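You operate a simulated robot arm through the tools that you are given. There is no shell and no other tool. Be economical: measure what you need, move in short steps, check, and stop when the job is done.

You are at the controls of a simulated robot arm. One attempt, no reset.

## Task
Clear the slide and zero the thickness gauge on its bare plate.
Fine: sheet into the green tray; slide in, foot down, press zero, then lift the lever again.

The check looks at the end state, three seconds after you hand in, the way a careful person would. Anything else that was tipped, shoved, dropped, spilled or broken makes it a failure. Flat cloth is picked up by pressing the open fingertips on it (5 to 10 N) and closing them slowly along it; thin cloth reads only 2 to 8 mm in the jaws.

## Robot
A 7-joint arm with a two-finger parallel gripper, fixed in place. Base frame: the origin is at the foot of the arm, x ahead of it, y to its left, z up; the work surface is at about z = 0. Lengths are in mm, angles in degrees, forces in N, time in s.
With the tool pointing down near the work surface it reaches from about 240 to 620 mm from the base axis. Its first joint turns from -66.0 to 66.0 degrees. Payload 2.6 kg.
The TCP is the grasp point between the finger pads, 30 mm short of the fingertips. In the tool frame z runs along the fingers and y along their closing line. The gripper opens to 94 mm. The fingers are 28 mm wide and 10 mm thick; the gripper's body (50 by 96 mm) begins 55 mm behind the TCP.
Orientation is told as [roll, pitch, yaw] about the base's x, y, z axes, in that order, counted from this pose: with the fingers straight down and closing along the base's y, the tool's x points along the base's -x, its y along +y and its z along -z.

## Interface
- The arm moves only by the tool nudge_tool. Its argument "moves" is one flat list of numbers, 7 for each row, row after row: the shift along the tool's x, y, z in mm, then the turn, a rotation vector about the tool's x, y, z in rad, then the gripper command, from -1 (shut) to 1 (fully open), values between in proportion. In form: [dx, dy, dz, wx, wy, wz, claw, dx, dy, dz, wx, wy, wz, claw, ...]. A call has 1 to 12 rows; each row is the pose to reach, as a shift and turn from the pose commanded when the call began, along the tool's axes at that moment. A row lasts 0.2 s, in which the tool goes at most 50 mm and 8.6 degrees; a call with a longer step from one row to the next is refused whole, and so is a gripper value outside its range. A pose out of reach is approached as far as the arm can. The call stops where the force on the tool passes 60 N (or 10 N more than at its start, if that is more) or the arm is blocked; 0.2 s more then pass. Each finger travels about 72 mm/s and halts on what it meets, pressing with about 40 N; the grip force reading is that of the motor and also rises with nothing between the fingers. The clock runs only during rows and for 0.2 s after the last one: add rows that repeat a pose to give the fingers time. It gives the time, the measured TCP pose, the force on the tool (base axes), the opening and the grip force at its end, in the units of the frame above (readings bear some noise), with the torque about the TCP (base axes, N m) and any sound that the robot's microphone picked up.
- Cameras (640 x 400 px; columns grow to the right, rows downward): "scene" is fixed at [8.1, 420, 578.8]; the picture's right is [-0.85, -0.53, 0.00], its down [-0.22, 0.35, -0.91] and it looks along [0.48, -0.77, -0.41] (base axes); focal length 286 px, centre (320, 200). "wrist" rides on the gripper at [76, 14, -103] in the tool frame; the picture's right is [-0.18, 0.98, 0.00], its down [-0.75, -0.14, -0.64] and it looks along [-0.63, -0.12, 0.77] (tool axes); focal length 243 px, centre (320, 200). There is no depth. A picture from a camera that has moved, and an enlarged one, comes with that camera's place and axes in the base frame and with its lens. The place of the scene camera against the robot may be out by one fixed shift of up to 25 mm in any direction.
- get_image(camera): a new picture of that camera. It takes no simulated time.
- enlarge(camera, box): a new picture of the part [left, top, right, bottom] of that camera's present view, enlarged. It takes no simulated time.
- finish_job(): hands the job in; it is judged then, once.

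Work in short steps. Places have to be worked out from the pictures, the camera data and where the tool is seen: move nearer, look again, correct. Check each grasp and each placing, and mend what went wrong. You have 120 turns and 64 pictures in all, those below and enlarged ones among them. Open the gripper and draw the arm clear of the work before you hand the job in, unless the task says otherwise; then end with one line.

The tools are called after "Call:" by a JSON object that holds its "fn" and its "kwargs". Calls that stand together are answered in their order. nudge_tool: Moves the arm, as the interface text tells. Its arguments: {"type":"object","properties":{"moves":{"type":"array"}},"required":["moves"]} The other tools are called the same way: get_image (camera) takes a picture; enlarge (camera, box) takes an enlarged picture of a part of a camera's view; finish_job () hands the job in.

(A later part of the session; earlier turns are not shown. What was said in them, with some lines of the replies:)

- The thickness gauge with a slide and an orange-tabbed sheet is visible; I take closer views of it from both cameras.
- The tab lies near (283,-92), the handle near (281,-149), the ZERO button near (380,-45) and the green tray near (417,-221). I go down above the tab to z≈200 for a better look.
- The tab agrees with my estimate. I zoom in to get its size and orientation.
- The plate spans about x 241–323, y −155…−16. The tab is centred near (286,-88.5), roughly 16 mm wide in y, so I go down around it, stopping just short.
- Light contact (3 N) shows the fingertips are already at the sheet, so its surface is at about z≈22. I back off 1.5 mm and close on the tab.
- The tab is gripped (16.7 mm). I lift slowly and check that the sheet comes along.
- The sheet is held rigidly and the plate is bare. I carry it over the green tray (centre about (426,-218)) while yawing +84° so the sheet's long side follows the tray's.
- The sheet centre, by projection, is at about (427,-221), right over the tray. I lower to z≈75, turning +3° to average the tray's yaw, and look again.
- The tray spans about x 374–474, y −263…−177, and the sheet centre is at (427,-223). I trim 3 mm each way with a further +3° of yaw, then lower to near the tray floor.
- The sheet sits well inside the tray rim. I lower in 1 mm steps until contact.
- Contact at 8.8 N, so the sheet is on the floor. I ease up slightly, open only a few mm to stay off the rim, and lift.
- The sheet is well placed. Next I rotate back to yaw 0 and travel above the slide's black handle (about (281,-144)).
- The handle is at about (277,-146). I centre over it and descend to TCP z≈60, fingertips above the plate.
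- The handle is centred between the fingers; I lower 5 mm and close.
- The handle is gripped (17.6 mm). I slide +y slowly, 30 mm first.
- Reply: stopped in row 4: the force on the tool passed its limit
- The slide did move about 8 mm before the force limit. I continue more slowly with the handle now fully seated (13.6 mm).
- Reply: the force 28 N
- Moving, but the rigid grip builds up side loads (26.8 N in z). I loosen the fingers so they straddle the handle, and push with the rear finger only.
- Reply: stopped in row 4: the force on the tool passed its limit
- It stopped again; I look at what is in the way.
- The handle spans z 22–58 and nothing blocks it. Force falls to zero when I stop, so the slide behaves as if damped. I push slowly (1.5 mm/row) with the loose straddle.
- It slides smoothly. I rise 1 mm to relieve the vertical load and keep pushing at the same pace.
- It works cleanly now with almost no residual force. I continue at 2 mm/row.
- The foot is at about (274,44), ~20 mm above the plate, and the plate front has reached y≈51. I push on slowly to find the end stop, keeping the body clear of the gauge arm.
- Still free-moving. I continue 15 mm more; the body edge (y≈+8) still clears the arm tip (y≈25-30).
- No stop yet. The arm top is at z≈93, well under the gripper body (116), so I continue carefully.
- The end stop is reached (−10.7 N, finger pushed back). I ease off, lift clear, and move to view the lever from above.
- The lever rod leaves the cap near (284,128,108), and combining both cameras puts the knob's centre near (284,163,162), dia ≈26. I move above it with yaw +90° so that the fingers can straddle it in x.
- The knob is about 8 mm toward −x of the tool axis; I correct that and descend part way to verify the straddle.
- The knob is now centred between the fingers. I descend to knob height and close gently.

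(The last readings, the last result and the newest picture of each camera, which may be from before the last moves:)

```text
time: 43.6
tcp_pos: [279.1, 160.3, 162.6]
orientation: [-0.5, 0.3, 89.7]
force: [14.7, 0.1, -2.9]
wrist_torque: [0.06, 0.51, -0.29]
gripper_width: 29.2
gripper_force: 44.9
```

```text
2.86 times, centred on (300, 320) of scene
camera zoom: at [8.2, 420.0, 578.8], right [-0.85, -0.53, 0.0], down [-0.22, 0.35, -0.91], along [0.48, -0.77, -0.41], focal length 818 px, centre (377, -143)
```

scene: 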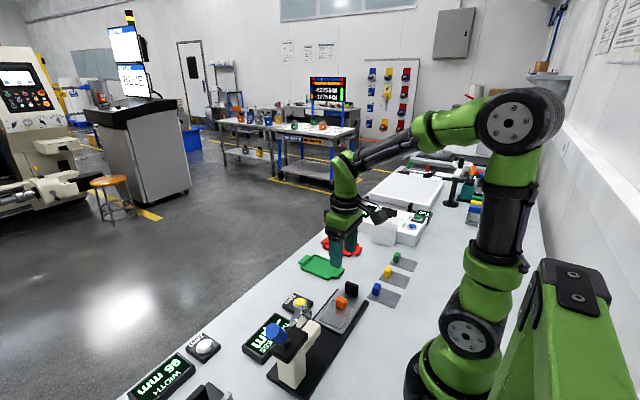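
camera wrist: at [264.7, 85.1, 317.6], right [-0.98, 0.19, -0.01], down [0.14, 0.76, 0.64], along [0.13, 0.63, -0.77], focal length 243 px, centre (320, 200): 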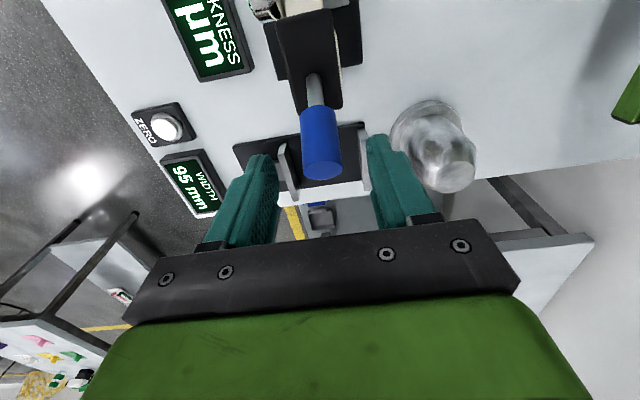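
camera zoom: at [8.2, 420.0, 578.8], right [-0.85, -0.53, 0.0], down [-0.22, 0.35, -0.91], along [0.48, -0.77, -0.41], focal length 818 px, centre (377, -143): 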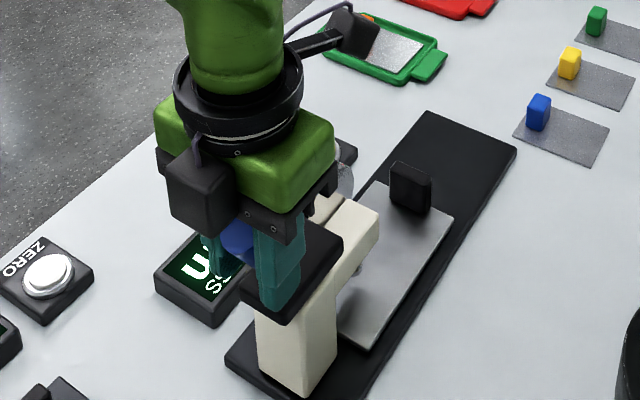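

The knob is gripped (29 mm). I relieve the side load and try the downward direction (tangent toward +y, −z) in small steps.

Call:
{"fn": "nudge_tool", "kwargs": {"moves": [0, -1.5, 0, 0, 0, 0, -0.6, -1.3, -1.5, 0.8, 0, 0, 0, -0.6, -2.6, -1.5, 1.6, 0, 0, 0, -0.6, -4, -1.5, 2.5, 0, 0, 0, -0.6, -5.4, -1.5, 3.4, 0, 0, 0, -0.6, -6.7, -1.5, 4.3, 0, 0, 0, -0.6]}}

```text
time: 45.0
tcp_pos: [279.6, 166.0, 156.4]
orientation: [0.3, 0.6, 89.5]
force: [-26.5, -32.3, 21.8]
wrist_torque: [-0.18, -0.06, -0.13]
gripper_width: 29.4
gripper_force: 45.0
```

Motion with 39 N tangential resistance. I hold still and undo the x trim to see whether the force decays (damping) or stays (a stop).

Call:
{"fn": "nudge_tool", "kwargs": {"moves": [0, 1, 0, 0, 0, 0, -0.6, 0, 1, 0, 0, 0, 0, -0.6, 0, 1, 0, 0, 0, 0, -0.6]}}

Call:
{"fn": "enlarge", "kwargs": {"camera": "wrist", "box": [200, 60, 440, 220]}}

```text
time: 45.8
tcp_pos: [280.4, 166.9, 155.9]
orientation: [-0.1, 0.6, 89.6]
force: [-13.1, -30.5, -2.3]
wrist_torque: [0.53, 0.03, -0.17]
gripper_width: 29.5
gripper_force: 45.3
```

```text
2.50 times, centred on (320, 140) of wrist
camera zoom: at [265.2, 90.2, 259.3], right [-0.98, 0.19, 0.0], down [0.15, 0.76, 0.63], along [0.12, 0.62, -0.77], focal length 606 px, centre (320, 350)
```

zoom: 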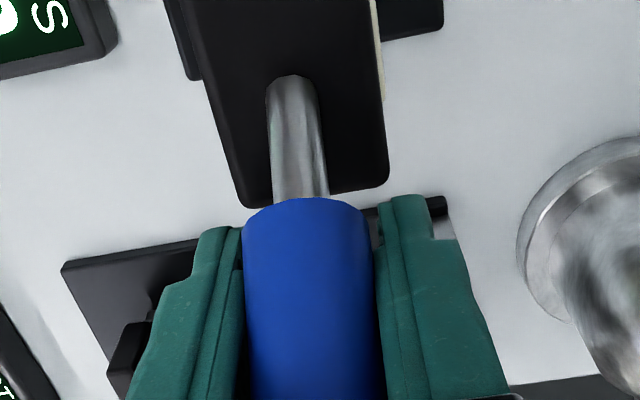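

The lever did turn slightly (rod looks longer), with the remaining force mostly −y, so my path is too much along y. I continue mostly downward and watch.

Call:
{"fn": "nudge_tool", "kwargs": {"moves": [1, 0, 1, 0, 0, 0, -0.6, 1, 0, 2, 0, 0, 0, -0.6, 1, 0, 3.5, 0, 0, 0, -0.6, 0, 0, 5, 0, 0, 0, -0.6, -1, 0, 6.5, 0, 0, 0, -0.6, -2, 0, 8, 0, 0, 0, -0.6, -2, 0, 8, 0, 0, 0, -0.6]}}

Call:
{"fn": "enlarge", "kwargs": {"camera": "scene", "box": [220, 250, 380, 390]}}

```text
time: 47.4
tcp_pos: [280.1, 169.5, 148.4]
orientation: [-0.4, 0.4, 89.7]
force: [-16.9, -14.4, 36.7]
wrist_torque: [-0.07, -0.16, -0.18]
gripper_width: 29.6
gripper_force: 45.1
```

```text
2.86 times, centred on (300, 320) of scene
camera zoom: at [8.0, 419.9, 578.9], right [-0.85, -0.53, 0.0], down [-0.22, 0.35, -0.91], along [0.48, -0.77, -0.41], focal length 818 px, centre (377, -143)
```

zoom: 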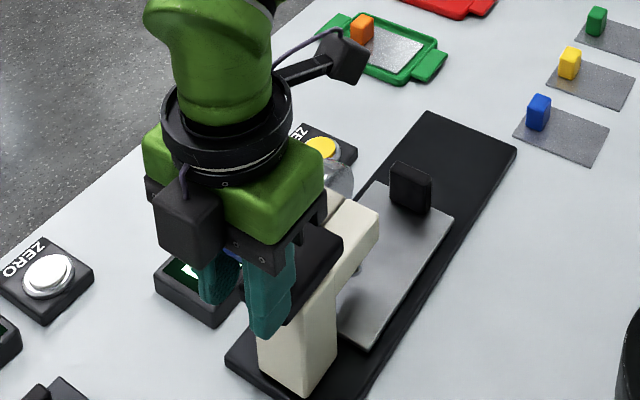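

The lever is following: the knob is at (169.5,148.4), about 44° above horizontal around a pivot near (128,108). I follow the arc further down to ~30°.

Call:
{"fn": "nudge_tool", "kwargs": {"moves": [-1.5, 1, 1.2, 0, 0, 0, -0.6, -2.9, 1, 2.4, 0, 0, 0, -0.6, -4.3, 1, 3.7, 0, 0, 0, -0.6, -5.6, 1, 4.9, 0, 0, 0, -0.6, -6.6, 1, 6.4, 0, 0, 0, -0.6, -7.6, 1, 7.9, 0, 0, 0, -0.6, -8.6, 1, 9.4, 0, 0, 0, -0.6, -9.6, 1, 10.9, 0, 0, 0, -0.6]}}

Call:
{"fn": "enlarge", "kwargs": {"camera": "wrist", "box": [200, 0, 440, 220]}}

```text
time: 49.2
tcp_pos: [281.2, 178.8, 137.9]
orientation: [-0.6, 0.3, 89.7]
force: [0.6, -21.8, 33.8]
wrist_torque: [0.54, 0.09, -0.05]
gripper_width: 29.5
gripper_force: 45.1
```

```text
1.82 times, centred on (320, 110) of wrist
camera zoom: at [264.8, 102.3, 240.7], right [-0.98, 0.19, -0.01], down [0.14, 0.76, 0.64], along [0.13, 0.63, -0.77], focal length 441 px, centre (320, 364)
```

zoom: 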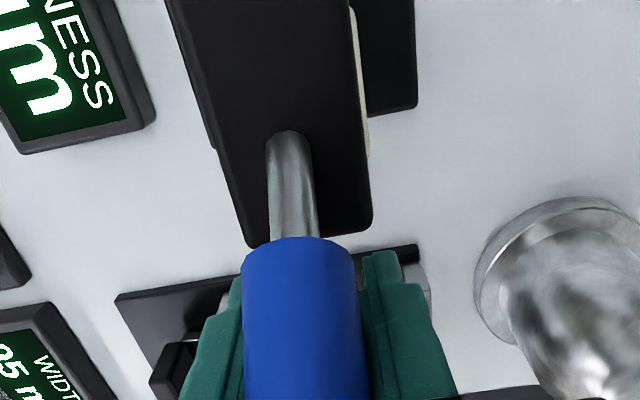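

Still following the arc (now ~30°). Continuing to ~10°.

Call:
{"fn": "nudge_tool", "kwargs": {"moves": [-0.5, 0, 2, 0, 0, 0, -0.6, -1.5, 0, 4, 0, 0, 0, -0.6, -2.4, 0, 6, 0, 0, 0, -0.6, -3.2, 0, 8, 0, 0, 0, -0.6, -3.9, 0, 10, 0, 0, 0, -0.6, -4.6, 0, 12, 0, 0, 0, -0.6, -5.2, 0, 14, 0, 0, 0, -0.6, -5.7, 0, 16, 0, 0, 0, -0.6, -6, 0, 18, 0, 0, 0, -0.6, -6.3, 0, 19.7, 0, 0, 0, -0.6]}}

Call:
{"fn": "enlarge", "kwargs": {"camera": "scene", "box": [220, 250, 380, 390]}}

```text
time: 49.9
tcp_pos: [280.6, 180.2, 136.1]
orientation: [-0.8, 0.3, 89.6]
force: [-7.9, -9.6, 13.5]
wrist_torque: [1.01, -0.26, -0.09]
gripper_width: 28.9
gripper_force: 44.9
stopped in row 3: the force on the tool passed its limit (the readings are from after the stop); the commanded pose is now the measured one
```

```text
2.86 times, centred on (300, 320) of scene
camera zoom: at [8.0, 420.0, 578.8], right [-0.85, -0.53, 0.0], down [-0.22, 0.35, -0.91], along [0.48, -0.77, -0.41], focal length 818 px, centre (377, -143)
```

zoom: 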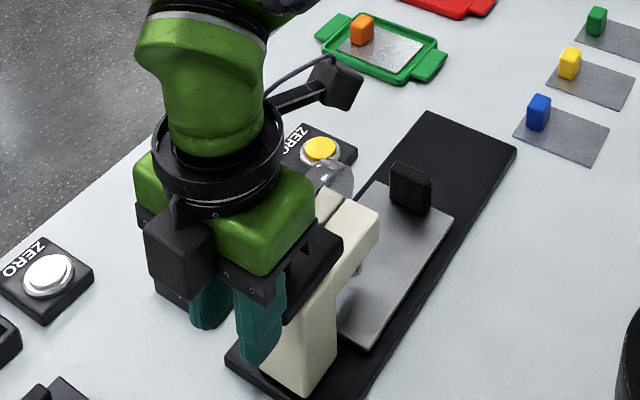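

It stopped at about 28°, possibly the lower stop. I check the display and the foot.

Call:
{"fn": "get_image", "kwargs": {"camera": "wrist"}}

Call:
{"fn": "enlarge", "kwargs": {"camera": "scene", "box": [285, 290, 355, 350]}}

```text
19 pictures are left
camera wrist: at [264.5, 103.4, 238.7], right [-0.98, 0.19, -0.01], down [0.14, 0.76, 0.64], along [0.13, 0.63, -0.77], focal length 243 px, centre (320, 200)
```

wrist: 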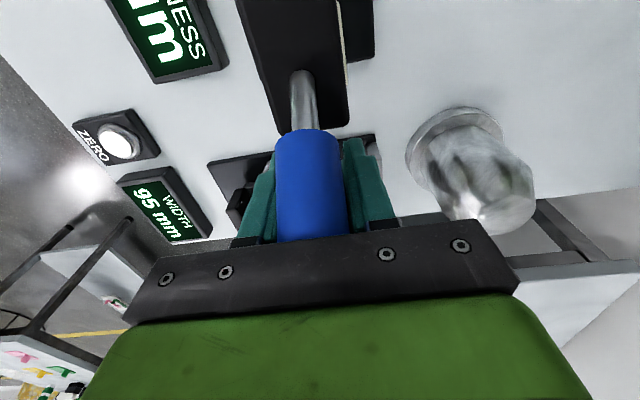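

```text
6.67 times, centred on (320, 320) of scene
camera zoom: at [8.0, 420.0, 578.8], right [-0.85, -0.53, 0.0], down [-0.22, 0.35, -0.91], along [0.48, -0.77, -0.41], focal length 1908 px, centre (320, -600)
```

zoom: 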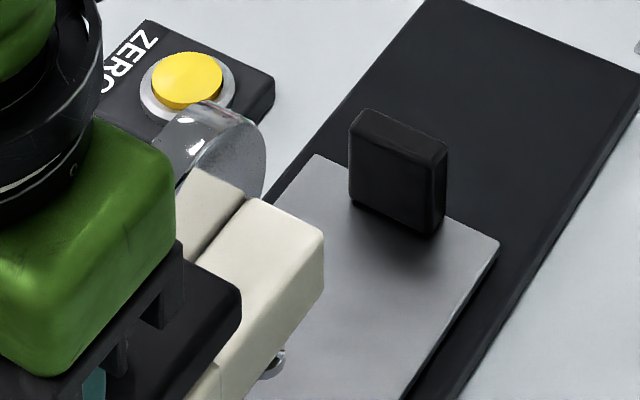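

Residual load was ~40 N throughout: lever friction, plus torsion from the knob turning in my pads (1 N m). I open and re-grip to release that, then go on with the tool rolling along with the lever.

Call:
{"fn": "nudge_tool", "kwargs": {"moves": [0, 0, 0, 0, 0, 0, -0.15, 0, 0, 0, 0, 0, 0, -0.15, 0, 0, 0, 0, 0, 0, -0.6, 0, 0, 0, 0, 0, 0, -0.6, -0.5, 0, 1, 0, 0.018, 0, -0.6, -1, 0, 2, 0, 0.036, 0, -0.6, -1.5, 0, 3, 0, 0.054, 0, -0.6, -2, 0, 4, 0, 0.072, 0, -0.6, -2.5, 0, 5, 0, 0.09, 0, -0.6, -2.9, 0, 6, 0, 0.108, 0, -0.6]}}

```text
time: 51.4
tcp_pos: [281.2, 180.4, 134.4]
orientation: [-0.7, 2.9, 89.2]
force: [-10.3, -12.9, 21.3]
wrist_torque: [0.66, -0.4, -0.07]
gripper_width: 28.5
gripper_force: 44.7
stopped in row 7: the force on the tool passed its limit (the readings are from after the stop); the commanded pose is now the measured one
```

The lever stops firmly at about 27°, which looks like its lower end. I release and lift to read the display and foot.

Call:
{"fn": "nudge_tool", "kwargs": {"moves": [0, 0, 0, 0, 0, 0, 0, 0, 0, 0, 0, 0, 0, 0.2, 0, 0, -10, 0, 0, 0, 0.2, 0, 0, -40, 0, 0, 0, 0.2, 0, 0, -80, 0, 0, 0, 0.2, 0, 0, -120, 0, 0, 0, 0.2, 0, 0, -120, 0, 0, 0, 0.2]}}

Call:
{"fn": "enlarge", "kwargs": {"camera": "scene", "box": [220, 280, 360, 390]}}

```text
time: 53.0
tcp_pos: [280.0, 186.3, 252.0]
orientation: [-0.8, 3.0, 89.4]
force: [-0.3, -0.1, -0.4]
wrist_torque: [0.01, -0.05, 0.0]
gripper_width: 56.5
gripper_force: 0.0
```

```text
3.64 times, centred on (290, 335) of scene
camera zoom: at [8.1, 420.0, 578.8], right [-0.85, -0.53, 0.0], down [-0.22, 0.35, -0.91], along [0.48, -0.77, -0.41], focal length 1040 px, centre (429, -291)
```

zoom: 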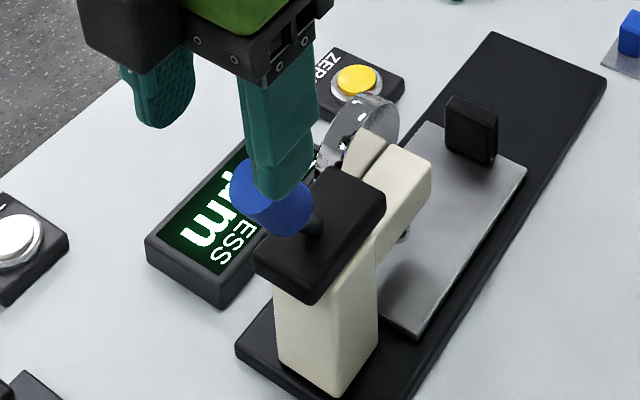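

The view of the knob is partly hidden; I take a wrist picture to see the actual lever angle after release.

Call:
{"fn": "get_image", "kwargs": {"camera": "wrist"}}

```text
16 pictures are left
camera wrist: at [263.6, 114.8, 357.8], right [-0.98, 0.19, -0.02], down [0.14, 0.78, 0.6], along [0.13, 0.59, -0.8], focal length 243 px, centre (320, 200)
```

wrist: 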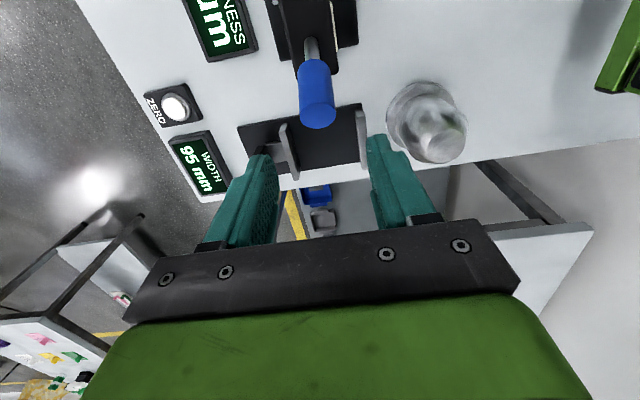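

After release the lever is still at its original ~58°: my pads only slid on the knob (40 N is pad friction) until the palm met it. So +y is its back stop, and the foot is lowered by swinging the lever the other way (−y). First I straighten the tool.

Call:
{"fn": "nudge_tool", "kwargs": {"moves": [0, 0, -5, 0, -0.054, 0, 0.5, 10, 0, -10, 0, -0.054, 0, 0.5, 21, 0, -10, 0, -0.054, 0, 0.5, 21, 0, -10, 0, -0.054, 0, 0.5]}}

```text
time: 54.0
tcp_pos: [279.2, 166.6, 264.0]
orientation: [-0.8, -0.1, 89.5]
force: [0.3, 0.2, 0.2]
wrist_torque: [-0.04, -0.01, 0.04]
gripper_width: 70.7
gripper_force: 0.0
```

Now I rotate back to yaw 0 above the knob, so the fingers straddle it along y.

Call:
{"fn": "nudge_tool", "kwargs": {"moves": [0, 0, 0, 0, 0, 0.142, 0.6, 0, 0, 0, 0, 0, 0.284, 0.6, 0, 0, 0, 0, 0, 0.426, 0.6, 0, 0, 0, 0, 0, 0.568, 0.6, 0, 0, 0, 0, 0, 0.71, 0.6, 0, 0, 0, 0, 0, 0.852, 0.6, 0, 0, 0, 0, 0, 0.994, 0.6, 0, 0, 0, 0, 0, 1.136, 0.6, 0, 0, 0, 0, 0, 1.278, 0.6, 0, 0, 0, 0, 0, 1.42, 0.6, 0, 0, 0, 0, 0, 1.562, 0.6, 0, 0, 0, 0, 0, 1.562, 0.6]}}

Call:
{"fn": "get_image", "kwargs": {"camera": "wrist"}}

```text
time: 56.6
tcp_pos: [278.7, 167.4, 264.6]
orientation: [0.1, -0.8, -0.2]
force: [0.7, -0.1, -0.2]
wrist_torque: [0.04, 0.01, 0.01]
gripper_width: 75.1
gripper_force: 0.0
```

```text
15 pictures are left
camera wrist: at [201.4, 180.6, 366.2], right [0.19, 0.98, 0.0], down [0.74, -0.14, 0.65], along [0.64, -0.12, -0.76], focal length 243 px, centre (320, 200)
```

wrist: 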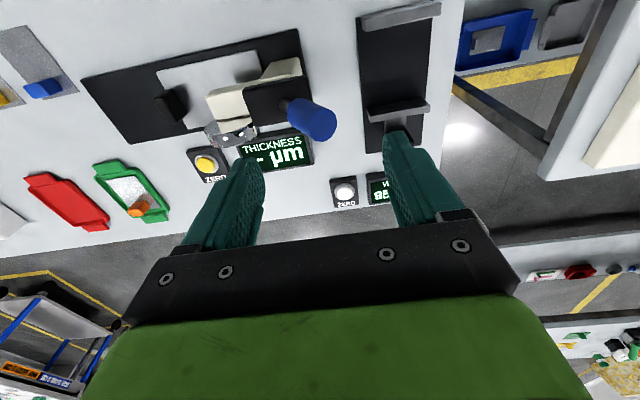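

The knob end is at about (282,169,177), inside the straddle. I lower so that the tips reach z≈155.

Call:
{"fn": "nudge_tool", "kwargs": {"moves": [-3, 2, 30, 0, 0, 0, 0.6, -3, 2, 60, 0, 0, 0, 0.6, -3, 2, 80, 0, 0, 0, 0.6, -3, 2, 80, 0, 0, 0, 0.6]}}

Call:
{"fn": "get_image", "kwargs": {"camera": "wrist"}}

```text
time: 57.6
tcp_pos: [283.4, 168.5, 182.6]
orientation: [0.1, -0.8, 0.1]
force: [0.8, 0.4, -0.2]
wrist_torque: [0.02, -0.01, 0.0]
gripper_width: 75.2
gripper_force: 0.0
```

```text
14 pictures are left
camera wrist: at [206.2, 181.2, 283.9], right [0.18, 0.98, 0.0], down [0.74, -0.14, 0.65], along [0.64, -0.12, -0.76], focal length 243 px, centre (320, 200)
```

wrist: 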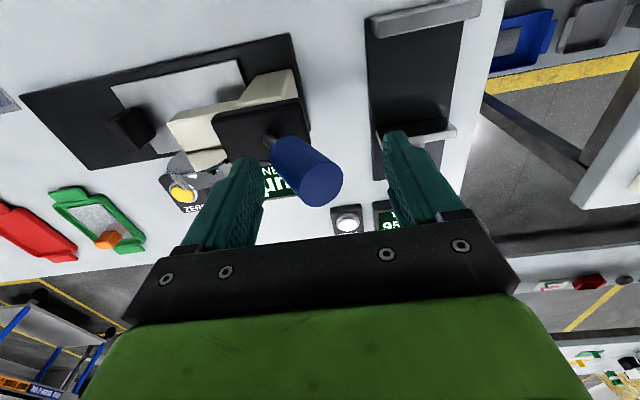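

The knob lies between the fingers. I push it toward −y with the +y finger: quick approach, then slow.

Call:
{"fn": "nudge_tool", "kwargs": {"moves": [0, -5, 0, 0, 0, 0, 0.6, 0, -10, 0, 0, 0, 0, 0.6, 0, -14, 0, 0, 0, 0, 0.6, 0, -17, 0, 0, 0, 0, 0.6, 0, -20, 0, 0, 0, 0, 0.6, 0, -23, 0, 0, 0, 0, 0.6, 0, -26, 0, 0, 0, 0, 0.6, 0, -29, 0, 0, 0, 0, 0.6, 0, -32, 0, 0, 0, 0, 0.6, 0, -35, 0, 0, 0, 0, 0.6, 0, -38, 0, 0, 0, 0, 0.6]}}

Call:
{"fn": "enlarge", "kwargs": {"camera": "scene", "box": [220, 270, 360, 390]}}

```text
time: 60.0
tcp_pos: [283.1, 130.6, 183.9]
orientation: [-0.1, -0.8, -0.1]
force: [-0.2, 0.2, 0.3]
wrist_torque: [-0.04, -0.01, -0.01]
gripper_width: 75.6
gripper_force: 0.2
```

```text
3.33 times, centred on (290, 330) of scene
camera zoom: at [8.1, 420.0, 578.8], right [-0.85, -0.53, 0.0], down [-0.22, 0.35, -0.91], along [0.48, -0.77, -0.41], focal length 954 px, centre (420, -233)
```

zoom: 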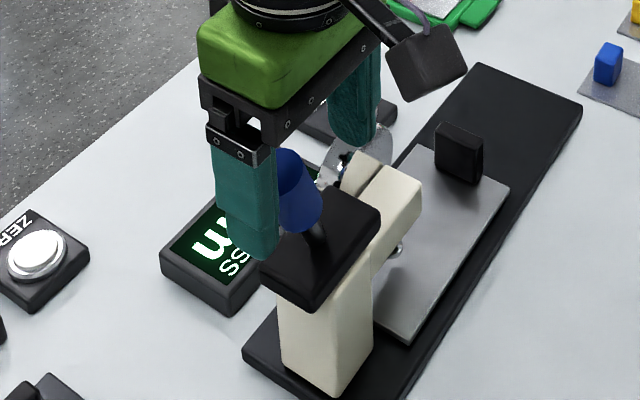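

The lever swings freely this way. I continue toward −y.

Call:
{"fn": "nudge_tool", "kwargs": {"moves": [0, -4, 0, 0, 0, 0, 0.6, 0, -8, 0, 0, 0, 0, 0.6, 0, -12, 0, 0, 0, 0, 0.6, 0, -16, 0, 0, 0, 0, 0.6, 0, -20, 0, 0, 0, 0, 0.6, 0, -24, 0, 0, 0, 0, 0.6, 0, -28, 0, 0, 0, 0, 0.6, 0, -32, 0, 0, 0, 0, 0.6, 0, -36, 0, 0, 0, 0, 0.6, 0, -40, 0, 0, 0, 0, 0.6]}}

Call:
{"fn": "enlarge", "kwargs": {"camera": "scene", "box": [220, 270, 360, 390]}}

```text
time: 62.2
tcp_pos: [283.1, 91.9, 185.1]
orientation: [0.1, -0.8, 0.0]
force: [-0.1, 0.8, 1.0]
wrist_torque: [0.01, 0.01, -0.02]
gripper_width: 75.7
gripper_force: 0.5
```

```text
3.33 times, centred on (290, 330) of scene
camera zoom: at [8.1, 420.0, 578.8], right [-0.85, -0.53, 0.0], down [-0.22, 0.35, -0.91], along [0.48, -0.77, -0.41], focal length 954 px, centre (420, -233)
```

zoom: 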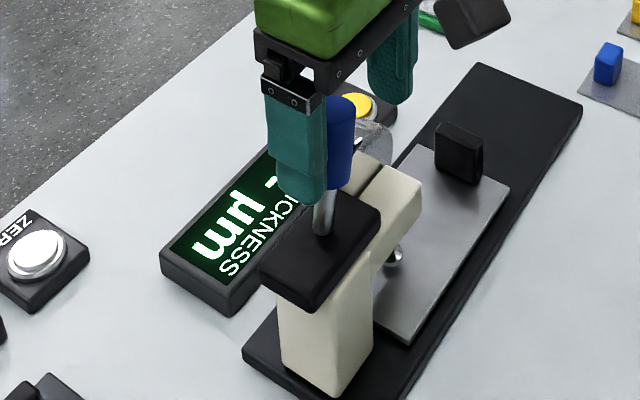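

Past vertical, foot coming down. I continue until it meets its stop.

Call:
{"fn": "nudge_tool", "kwargs": {"moves": [0, -4, 0, 0, 0, 0, 0.6, 0, -8, 0, 0, 0, 0, 0.6, 0, -12, 0, 0, 0, 0, 0.6, 0, -16, 0, 0, 0, 0, 0.6, 0, -19, 0, 0, 0, 0, 0.6, 0, -22, 0, 0, 0, 0, 0.6, 0, -25, 0, 0, 0, 0, 0.6, 0, -28, 0, 0, 0, 0, 0.6, 0, -31, 0, 0, 0, 0, 0.6, 0, -34, 0, 0, 0, 0, 0.6]}}

Call:
{"fn": "enlarge", "kwargs": {"camera": "scene", "box": [220, 270, 360, 390]}}

```text
time: 64.4
tcp_pos: [279.9, 61.3, 186.6]
orientation: [0.9, -0.7, 0.1]
force: [-0.6, 45.2, 10.8]
wrist_torque: [1.87, 0.16, 0.0]
gripper_width: 93.8
gripper_force: 16.5
```

```text
3.33 times, centred on (290, 330) of scene
camera zoom: at [8.1, 420.1, 578.8], right [-0.85, -0.53, 0.0], down [-0.22, 0.35, -0.91], along [0.48, -0.77, -0.41], focal length 954 px, centre (420, -233)
```

zoom: 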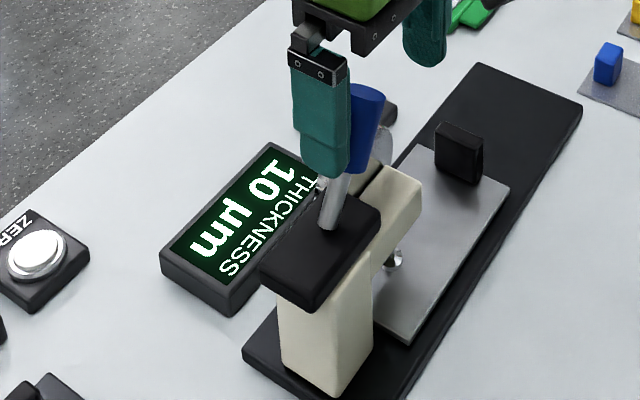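

The foot is down and the display reads 10 µm. I back off and lift; next I take a look from near the ZERO button.

Call:
{"fn": "nudge_tool", "kwargs": {"moves": [0, 6, 0, 0, 0, 0, 0.9, 0, 12, 0, 0, 0, 0, 0.9, 0, 12, -20, 0, 0, 0, 0.9, 0, 12, -60, 0, 0, 0, 0.9, 0, 12, -80, 0, 0, 0, 0.9, 0, 12, -80, 0, 0, 0, 0.9]}}

```text
time: 65.8
tcp_pos: [281.5, 67.4, 264.4]
orientation: [0.3, -0.9, 0.0]
force: [0.2, 0.8, 0.2]
wrist_torque: [0.0, -0.01, 0.01]
gripper_width: 89.6
gripper_force: 0.0
```

Now I move over the yellow ZERO button with the fingers closed, staying high.

Call:
{"fn": "nudge_tool", "kwargs": {"moves": [-16.5, -18.7, 0, 0, 0, 0, -1, -33, -37.4, 0, 0, 0, 0, -1, -49.5, -56, 0, 0, 0, 0, -1, -66, -74.7, 0, 0, 0, 0, -1, -82.5, -93.4, 0, 0, 0, 0, -1, -98.5, -112, 0, 0, 0, 0, -1, -98.5, -112, 40, 0, 0, 0, -1, -98.5, -112, 84, 0, 0, 0, -1, -98.5, -112, 84, 0, 0, 0, -1]}}

Call:
{"fn": "get_image", "kwargs": {"camera": "wrist"}}

```text
time: 67.8
tcp_pos: [381.3, -44.8, 183.7]
orientation: [0.1, -0.8, -0.1]
force: [0.6, 0.2, -0.4]
wrist_torque: [0.02, -0.03, -0.01]
gripper_width: 0.1
gripper_force: 32.8
```

```text
10 pictures are left
camera wrist: at [303.8, -31.5, 285.1], right [0.18, 0.98, 0.0], down [0.74, -0.14, 0.65], along [0.64, -0.12, -0.76], focal length 243 px, centre (320, 200)
```

wrist: 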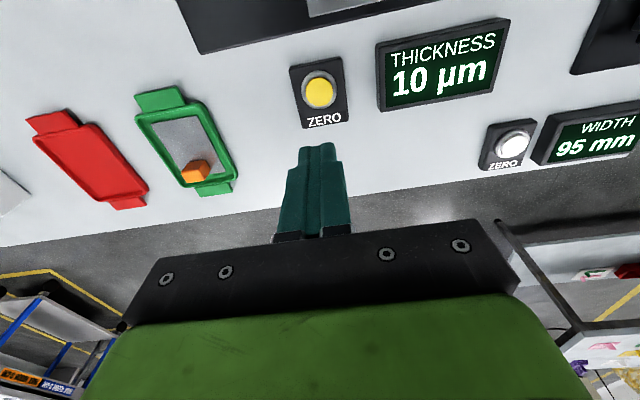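

The 10 µm reading holds. The button is at (382,-47); I descend to just above it.

Call:
{"fn": "nudge_tool", "kwargs": {"moves": [-1, -2, 40, 0, 0, 0, -1, -1, -2, 80, 0, 0, 0, -1, -1, -2, 105, 0, 0, 0, -1, -1, -2, 118, 0, 0, 0, -1, -1, -2, 118, 0, 0, 0, -1]}}

Call:
{"fn": "enlarge", "kwargs": {"camera": "wrist", "box": [220, 40, 500, 220]}}

```text
time: 69.0
tcp_pos: [382.9, -44.9, 64.5]
orientation: [0.2, -0.8, 0.0]
force: [-0.5, -0.4, 0.3]
wrist_torque: [0.01, -0.03, 0.0]
gripper_width: 0.3
gripper_force: 33.2
```

```text
2.22 times, centred on (360, 130) of wrist
camera zoom: at [306.6, -31.4, 165.6], right [0.18, 0.98, 0.0], down [0.74, -0.14, 0.65], along [0.64, -0.12, -0.76], focal length 539 px, centre (231, 356)
```

zoom: 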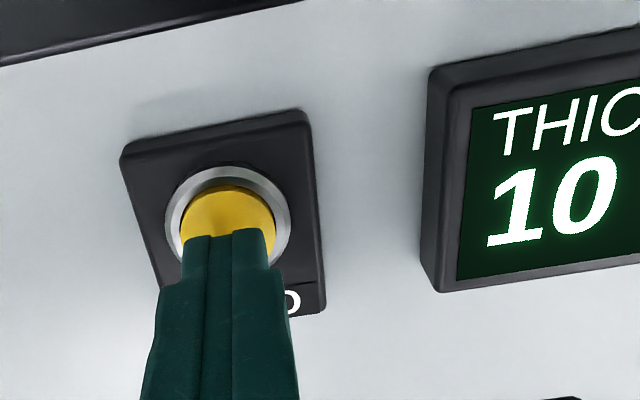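

The tips are over the button; I trim 3 mm toward −x and press in 1 mm steps.

Call:
{"fn": "nudge_tool", "kwargs": {"moves": [3, -1, 0, 0, 0, 0, -1, 3, -1, 3, 0, 0, 0, -1, 3, -1, 5, 0, 0, 0, -1, 3, -1, 6.5, 0, 0, 0, -1, 3, -1, 8, 0, 0, 0, -1, 3, -1, 9, 0, 0, 0, -1, 3, -1, 10, 0, 0, 0, -1]}}

```text
time: 70.6
tcp_pos: [380.8, -44.1, 54.4]
orientation: [0.1, -0.8, 0.0]
force: [0.2, 0.2, 0.2]
wrist_torque: [0.02, 0.02, 0.0]
gripper_width: 0.0
gripper_force: 32.7
```

No contact yet; I go on down in 1 mm steps.

Call:
{"fn": "nudge_tool", "kwargs": {"moves": [0, -1, 1, 0, 0, 0, -1, 0, -1, 2, 0, 0, 0, -1, 0, -1, 3, 0, 0, 0, -1, 0, -1, 4, 0, 0, 0, -1, 0, -1, 5, 0, 0, 0, -1, 0, -1, 6, 0, 0, 0, -1]}}

```text
time: 72.0
tcp_pos: [382.0, -47.4, 48.1]
orientation: [0.3, -1.0, 0.0]
force: [0.2, 1.2, 9.2]
wrist_torque: [0.05, 0.13, -0.02]
gripper_width: 0.0
gripper_force: 33.0
heard: click
```

A click was heard at 9 N. I lift off and check the display.

Call:
{"fn": "nudge_tool", "kwargs": {"moves": [0, 0, -3, 0, 0, 0, -1, 0, 0, -10, 0, 0, 0, -1, 0, 0, -40, 0, 0, 0, -1, 0, 0, -85, 0, 0, 0, -1, 0, 0, -130, 0, 0, 0, -1, 0, 0, -175, 0, 0, 0, -1, 0, 0, -215, 0, 0, 0, -1, 0, 0, -215, 0, 0, 0, -1]}}

Call:
{"fn": "get_image", "kwargs": {"camera": "wrist"}}

```text
time: 73.8
tcp_pos: [377.2, -50.8, 265.1]
orientation: [0.1, -0.8, -0.1]
force: [0.2, -0.1, 0.4]
wrist_torque: [0.02, -0.03, 0.03]
gripper_width: 0.0
gripper_force: 32.7
```

```text
8 pictures are left
camera wrist: at [299.2, -37.0, 366.3], right [0.18, 0.98, 0.0], down [0.74, -0.14, 0.65], along [0.64, -0.12, -0.76], focal length 243 px, centre (320, 200)
```

wrist: 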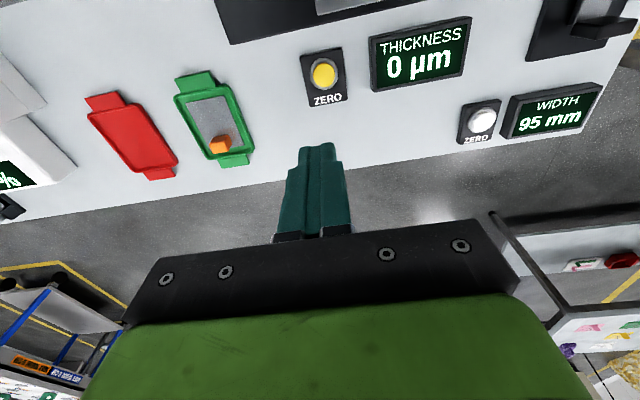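

The display reads 0 µm. Now I go round to the −y side of the lever (post of closed fingers at y≈52), staying high, then lower.

Call:
{"fn": "nudge_tool", "kwargs": {"moves": [16, 17, 0, 0, 0, 0, -1, 32, 34, 0, 0, 0, 0, -1, 48, 51, 0, 0, 0, 0, -1, 64, 68, 0, 0, 0, 0, -1, 80, 85, 0, 0, 0, 0, -1, 96, 101, 0, 0, 0, 0, -1, 96, 101, 0, 0, 0, 0, -1, 96, 101, 30, 0, 0, 0, -1, 96, 101, 60, 0, 0, 0, -1, 96, 101, 78, 0, 0, 0, -1, 96, 101, 78, 0, 0, 0, -1]}}

Call:
{"fn": "enlarge", "kwargs": {"camera": "scene", "box": [220, 250, 360, 370]}}

```text
time: 76.2
tcp_pos: [283.8, 54.5, 185.3]
orientation: [0.2, -0.9, 0.0]
force: [0.4, 0.2, 0.8]
wrist_torque: [0.03, 0.0, 0.02]
gripper_width: 0.0
gripper_force: 32.3
```

```text
3.33 times, centred on (290, 310) of scene
camera zoom: at [8.1, 420.0, 578.8], right [-0.85, -0.53, 0.0], down [-0.22, 0.35, -0.91], along [0.48, -0.77, -0.41], focal length 954 px, centre (420, -167)
```

zoom: 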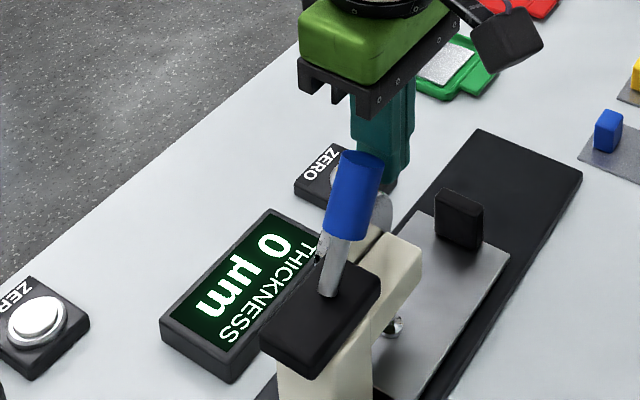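

The post is behind the knob on the −y side. I push it slowly toward +y.

Call:
{"fn": "nudge_tool", "kwargs": {"moves": [0, 5, 0, 0, 0, 0, -1, 0, 10, 0, 0, 0, 0, -1, 0, 14, 0, 0, 0, 0, -1, 0, 18, 0, 0, 0, 0, -1, 0, 22, 0, 0, 0, 0, -1, 0, 26, 0, 0, 0, 0, -1, 0, 30, 0, 0, 0, 0, -1, 0, 34, 0, 0, 0, 0, -1, 0, 38, 0, 0, 0, 0, -1, 0, 42, 0, 0, 0, 0, -1, 0, 46, 0, 0, 0, 0, -1, 0, 50, 0, 0, 0, 0, -1]}}

```text
time: 77.1
tcp_pos: [283.7, 65.1, 186.4]
orientation: [-0.2, -0.9, -0.5]
force: [-4.0, -6.0, 10.1]
wrist_torque: [0.11, 0.15, 0.12]
gripper_width: 0.1
gripper_force: 32.6
stopped in row 4: the force on the tool passed its limit (the readings are from after the stop); the commanded pose is now the measured one
```

Impact at that pace exceeded the limit; I now push at 1–1.5 mm per row.

Call:
{"fn": "nudge_tool", "kwargs": {"moves": [0, 0.5, 0, 0, 0, 0, -1, 0, 1.5, 0, 0, 0, 0, -1, 0, 2.5, 0, 0, 0, 0, -1, 0, 3.5, 0, 0, 0, 0, -1, 0, 4.5, 0, 0, 0, 0, -1, 0, 6, 0, 0, 0, 0, -1, 0, 7.5, 0, 0, 0, 0, -1, 0, 9, 0, 0, 0, 0, -1, 0, 10.5, 0, 0, 0, 0, -1, 0, 12, 0, 0, 0, 0, -1, 0, 13.5, 0, 0, 0, 0, -1, 0, 15, 0, 0, 0, 0, -1]}}

```text
time: 78.9
tcp_pos: [286.9, 72.6, 192.0]
orientation: [-0.1, -1.8, -0.7]
force: [-6.0, -6.8, 13.8]
wrist_torque: [0.17, 0.23, 0.18]
gripper_width: 0.0
gripper_force: 32.9
stopped in row 8: the force on the tool passed its limit (the readings are from after the stop); the commanded pose is now the measured one
```

The stiff post wedges upward on the knob. The straddle with the back-drivable fingers worked well before, so I back off, rise, open, and straddle the knob again.

Call:
{"fn": "nudge_tool", "kwargs": {"moves": [3, -6, 0, 0, 0.016, 0, -1, 3, -12, 0, 0, 0.016, 0, -1, 3, -12, -35, 0, 0.016, 0, -1, 3, -12, -70, 0, 0.016, 0, -0.5, 3, 14, -70, 0, 0.016, 0, 0, 3, 38, -70, 0, 0.016, 0, 0.6, 3, 38, -70, 0, 0.016, 0, 0.6, 3, 38, -70, 0, 0.016, 0, 0.6]}}

Call:
{"fn": "get_image", "kwargs": {"camera": "wrist"}}

```text
time: 80.7
tcp_pos: [282.4, 113.6, 258.7]
orientation: [-0.1, -0.8, -0.5]
force: [0.6, 0.7, -0.4]
wrist_torque: [-0.01, 0.0, -0.02]
gripper_width: 75.2
gripper_force: 0.0
```

```text
6 pictures are left
camera wrist: at [205.8, 128.1, 360.3], right [0.19, 0.98, 0.0], down [0.74, -0.15, 0.65], along [0.64, -0.13, -0.76], focal length 243 px, centre (320, 200)
```

wrist: 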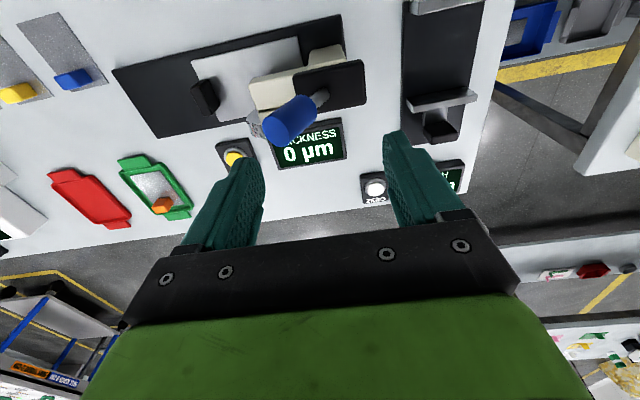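

Still 0 µm. The knob end is at y≈81 (extends to ~69), so I shift 14 mm toward −y, then lower.

Call:
{"fn": "nudge_tool", "kwargs": {"moves": [0, -14, 0, 0, 0, 0, 0.6, 0, -14, 35, 0, 0, 0, 0.6, 0, -14, 60, 0, 0, 0, 0.6, 0, -14, 75, 0, 0, 0, 0.6, 0, -14, 75, 0, 0, 0, 0.6]}}

```text
time: 81.9
tcp_pos: [284.7, 96.8, 186.6]
orientation: [-0.1, -0.8, -0.6]
force: [0.4, -0.3, 0.6]
wrist_torque: [0.0, -0.02, -0.02]
gripper_width: 75.3
gripper_force: 0.0
```

No contact on the way down. I push toward +y with the −y finger, at 2–3 mm per row.

Call:
{"fn": "nudge_tool", "kwargs": {"moves": [0, 3, 0, 0, 0, 0, 0.6, 0, 6, 0, 0, 0, 0, 0.6, 0, 8, 0, 0, 0, 0, 0.6, 0, 10, 0, 0, 0, 0, 0.6, 0, 12, 0, 0, 0, 0, 0.6, 0, 14, 0, 0, 0, 0, 0.6, 0, 16, 0, 0, 0, 0, 0.6, 0, 18, 0, 0, 0, 0, 0.6, 0, 20.5, 0, 0, 0, 0, 0.6, 0, 23, 0, 0, 0, 0, 0.6, 0, 25.5, 0, 0, 0, 0, 0.6, 0, 28, 0, 0, 0, 0, 0.6]}}

```text
time: 84.0
tcp_pos: [285.7, 114.3, 184.4]
orientation: [-0.7, -1.1, -1.2]
force: [-11.1, -20.1, 27.4]
wrist_torque: [-1.2, 0.4, -0.35]
gripper_width: 86.8
gripper_force: 10.5
stopped in row 10: the force on the tool passed its limit (the readings are from after the stop); the commanded pose is now the measured one
```

Blocked again near the same spot. I look at how the fingers meet the lever.

Call:
{"fn": "enlarge", "kwargs": {"camera": "scene", "box": [240, 240, 360, 350]}}

```text
3.64 times, centred on (300, 295) of scene
camera zoom: at [8.0, 420.0, 578.9], right [-0.85, -0.53, 0.0], down [-0.22, 0.35, -0.91], along [0.48, -0.77, -0.41], focal length 1040 px, centre (393, -146)
```

zoom: 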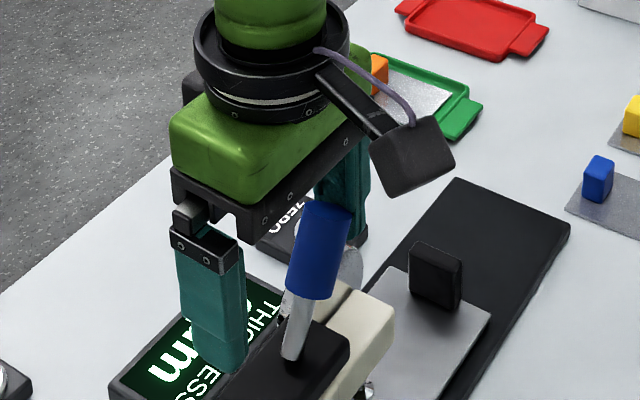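

The lever hasn't moved; the contact sticks, and an arm holding its height fights the knob's upward arc. I follow the knob's arc (rising with +y), with the fingers fully open so the rear finger is firm.

Call:
{"fn": "nudge_tool", "kwargs": {"moves": [4, 0, -2, 0, 0, 0, 1, 4, 4, -2, 0, 0, 0, 1, 4, 7, -4, 0, 0, 0, 1, 4, 9.5, -6, 0, 0, 0, 1, 4, 12, -8, 0, 0, 0, 1, 4, 15, -10, 0, 0, 0, 1, 4, 18, -12, 0, 0, 0, 1, 4, 22, -14, 0, 0, 0, 1, 4, 26, -16, 0, 0, 0, 1, 4, 30, -18, 0, 0, 0, 1, 4, 34.5, -19.5, 0, 0, 0, 1, 4, 39, -21, 0, 0, 0, 1]}}

```text
time: 86.6
tcp_pos: [280.6, 157.0, 205.4]
orientation: [-0.5, -0.9, -0.9]
force: [0.1, 0.2, 0.6]
wrist_torque: [0.03, 0.02, 0.03]
gripper_width: 93.9
gripper_force: 0.0
```

No block this time: the lever should be near vertical. I continue along the arc toward its up stop.

Call:
{"fn": "nudge_tool", "kwargs": {"moves": [0, 4, -1, 0, 0, 0, 1, 0, 8, -1.7, 0, 0, 0, 1, 0, 12, -2.3, 0, 0, 0, 1, 0, 16, -2.6, 0, 0, 0, 1, 0, 20, -2.8, 0, 0, 0, 1, 0, 24, -2.8, 0, 0, 0, 1, 0, 28, -2.5, 0, 0, 0, 1, 0, 32, -2.2, 0, 0, 0, 1, 0, 36, -1.7, 0, 0, 0, 1, 0, 39, -1, 0, 0, 0, 1, 0, 42, 0, 0, 0, 0, 1]}}

Call:
{"fn": "enlarge", "kwargs": {"camera": "scene", "box": [220, 250, 360, 370]}}

```text
time: 89.0
tcp_pos: [283.3, 197.1, 204.3]
orientation: [-0.7, -0.9, -1.0]
force: [-4.0, -12.8, 18.0]
wrist_torque: [-1.26, 0.2, -0.14]
gripper_width: 93.9
gripper_force: 0.0
```

```text
3.33 times, centred on (290, 310) of scene
camera zoom: at [8.1, 420.0, 578.8], right [-0.85, -0.53, 0.0], down [-0.22, 0.35, -0.91], along [0.48, -0.77, -0.41], focal length 954 px, centre (420, -167)
```

zoom: 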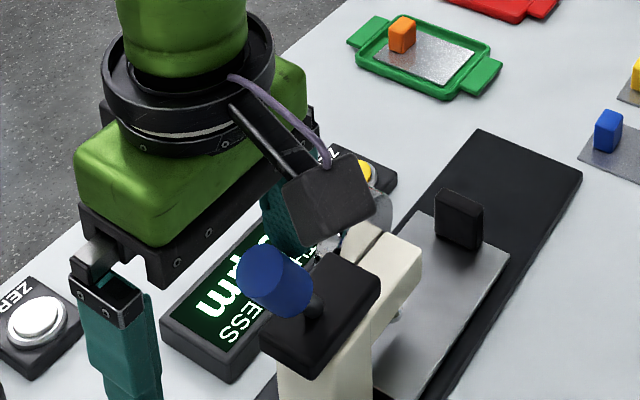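

The lever is back in its up position and meets resistance. I nudge 2 mm more to seat it, then back off and lift away.

Call:
{"fn": "nudge_tool", "kwargs": {"moves": [0, 1, 0, 0, 0, 0, 1, 0, 2, 0.5, 0, 0, 0, 1, 0, -2, 0, 0, 0, 0, 1, 0, -8, 0, 0, 0, 0, 1, 0, -8, -40, 0, 0, 0, 1, 0, -8, -80, 0, 0, 0, 1, 0, -50, -100, 0, 0, 0, 1, 0, -98, -105, 0, 0, 0, 1, 0, -130, -105, 0, 0, 0, 1, 0, -130, -105, 0, 0, 0, 1]}}

Call:
{"fn": "enlarge", "kwargs": {"camera": "scene", "box": [210, 230, 410, 400]}}

```text
time: 91.2
tcp_pos: [281.1, 64.3, 309.8]
orientation: [-0.5, -0.9, -0.8]
force: [0.4, -0.4, 0.3]
wrist_torque: [0.03, -0.01, 0.01]
gripper_width: 94.1
gripper_force: 0.0
```

```text
2.35 times, centred on (310, 315) of scene
camera zoom: at [8.1, 420.0, 578.8], right [-0.85, -0.53, 0.0], down [-0.22, 0.35, -0.91], along [0.48, -0.77, -0.41], focal length 673 px, centre (344, -71)
```

zoom: 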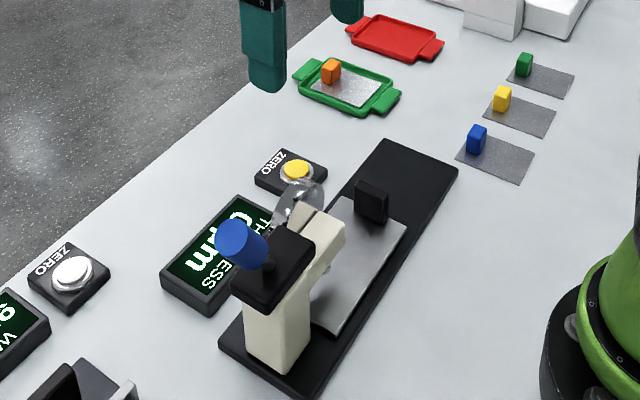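

The lever is up, the slide is in, and the sheet is in the tray. One wrist picture will show the display.

Call:
{"fn": "enlarge", "kwargs": {"camera": "wrist", "box": [180, 20, 460, 200]}}

```text
2.22 times, centred on (320, 110) of wrist
camera zoom: at [203.6, 79.7, 411.2], right [0.2, 0.98, -0.01], down [0.74, -0.15, 0.66], along [0.64, -0.13, -0.76], focal length 539 px, centre (320, 400)
```

zoom: 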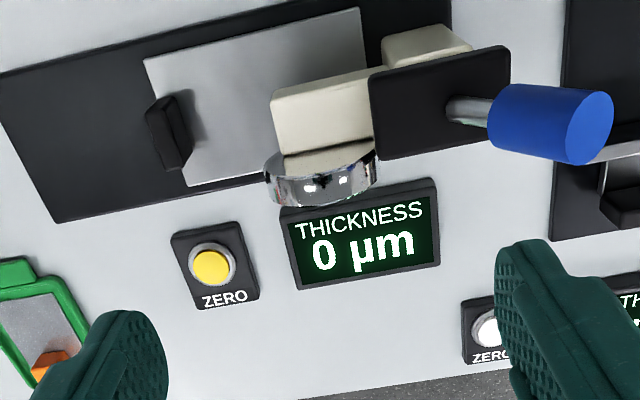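

The display holds 0 µm with the lever back at its up stop (knob end y≈171, as at the start), and the gripper is open and clear. I hand in.

Call:
{"fn": "finish_job", "kwargs": {}}

```text
The job is handed in.
```

The gauge was zeroed on its bare plate and reads 0 µm. The sheet is in the green tray, the slide is in at its stop, the lever is back up, and I saw nothing else disturbed.
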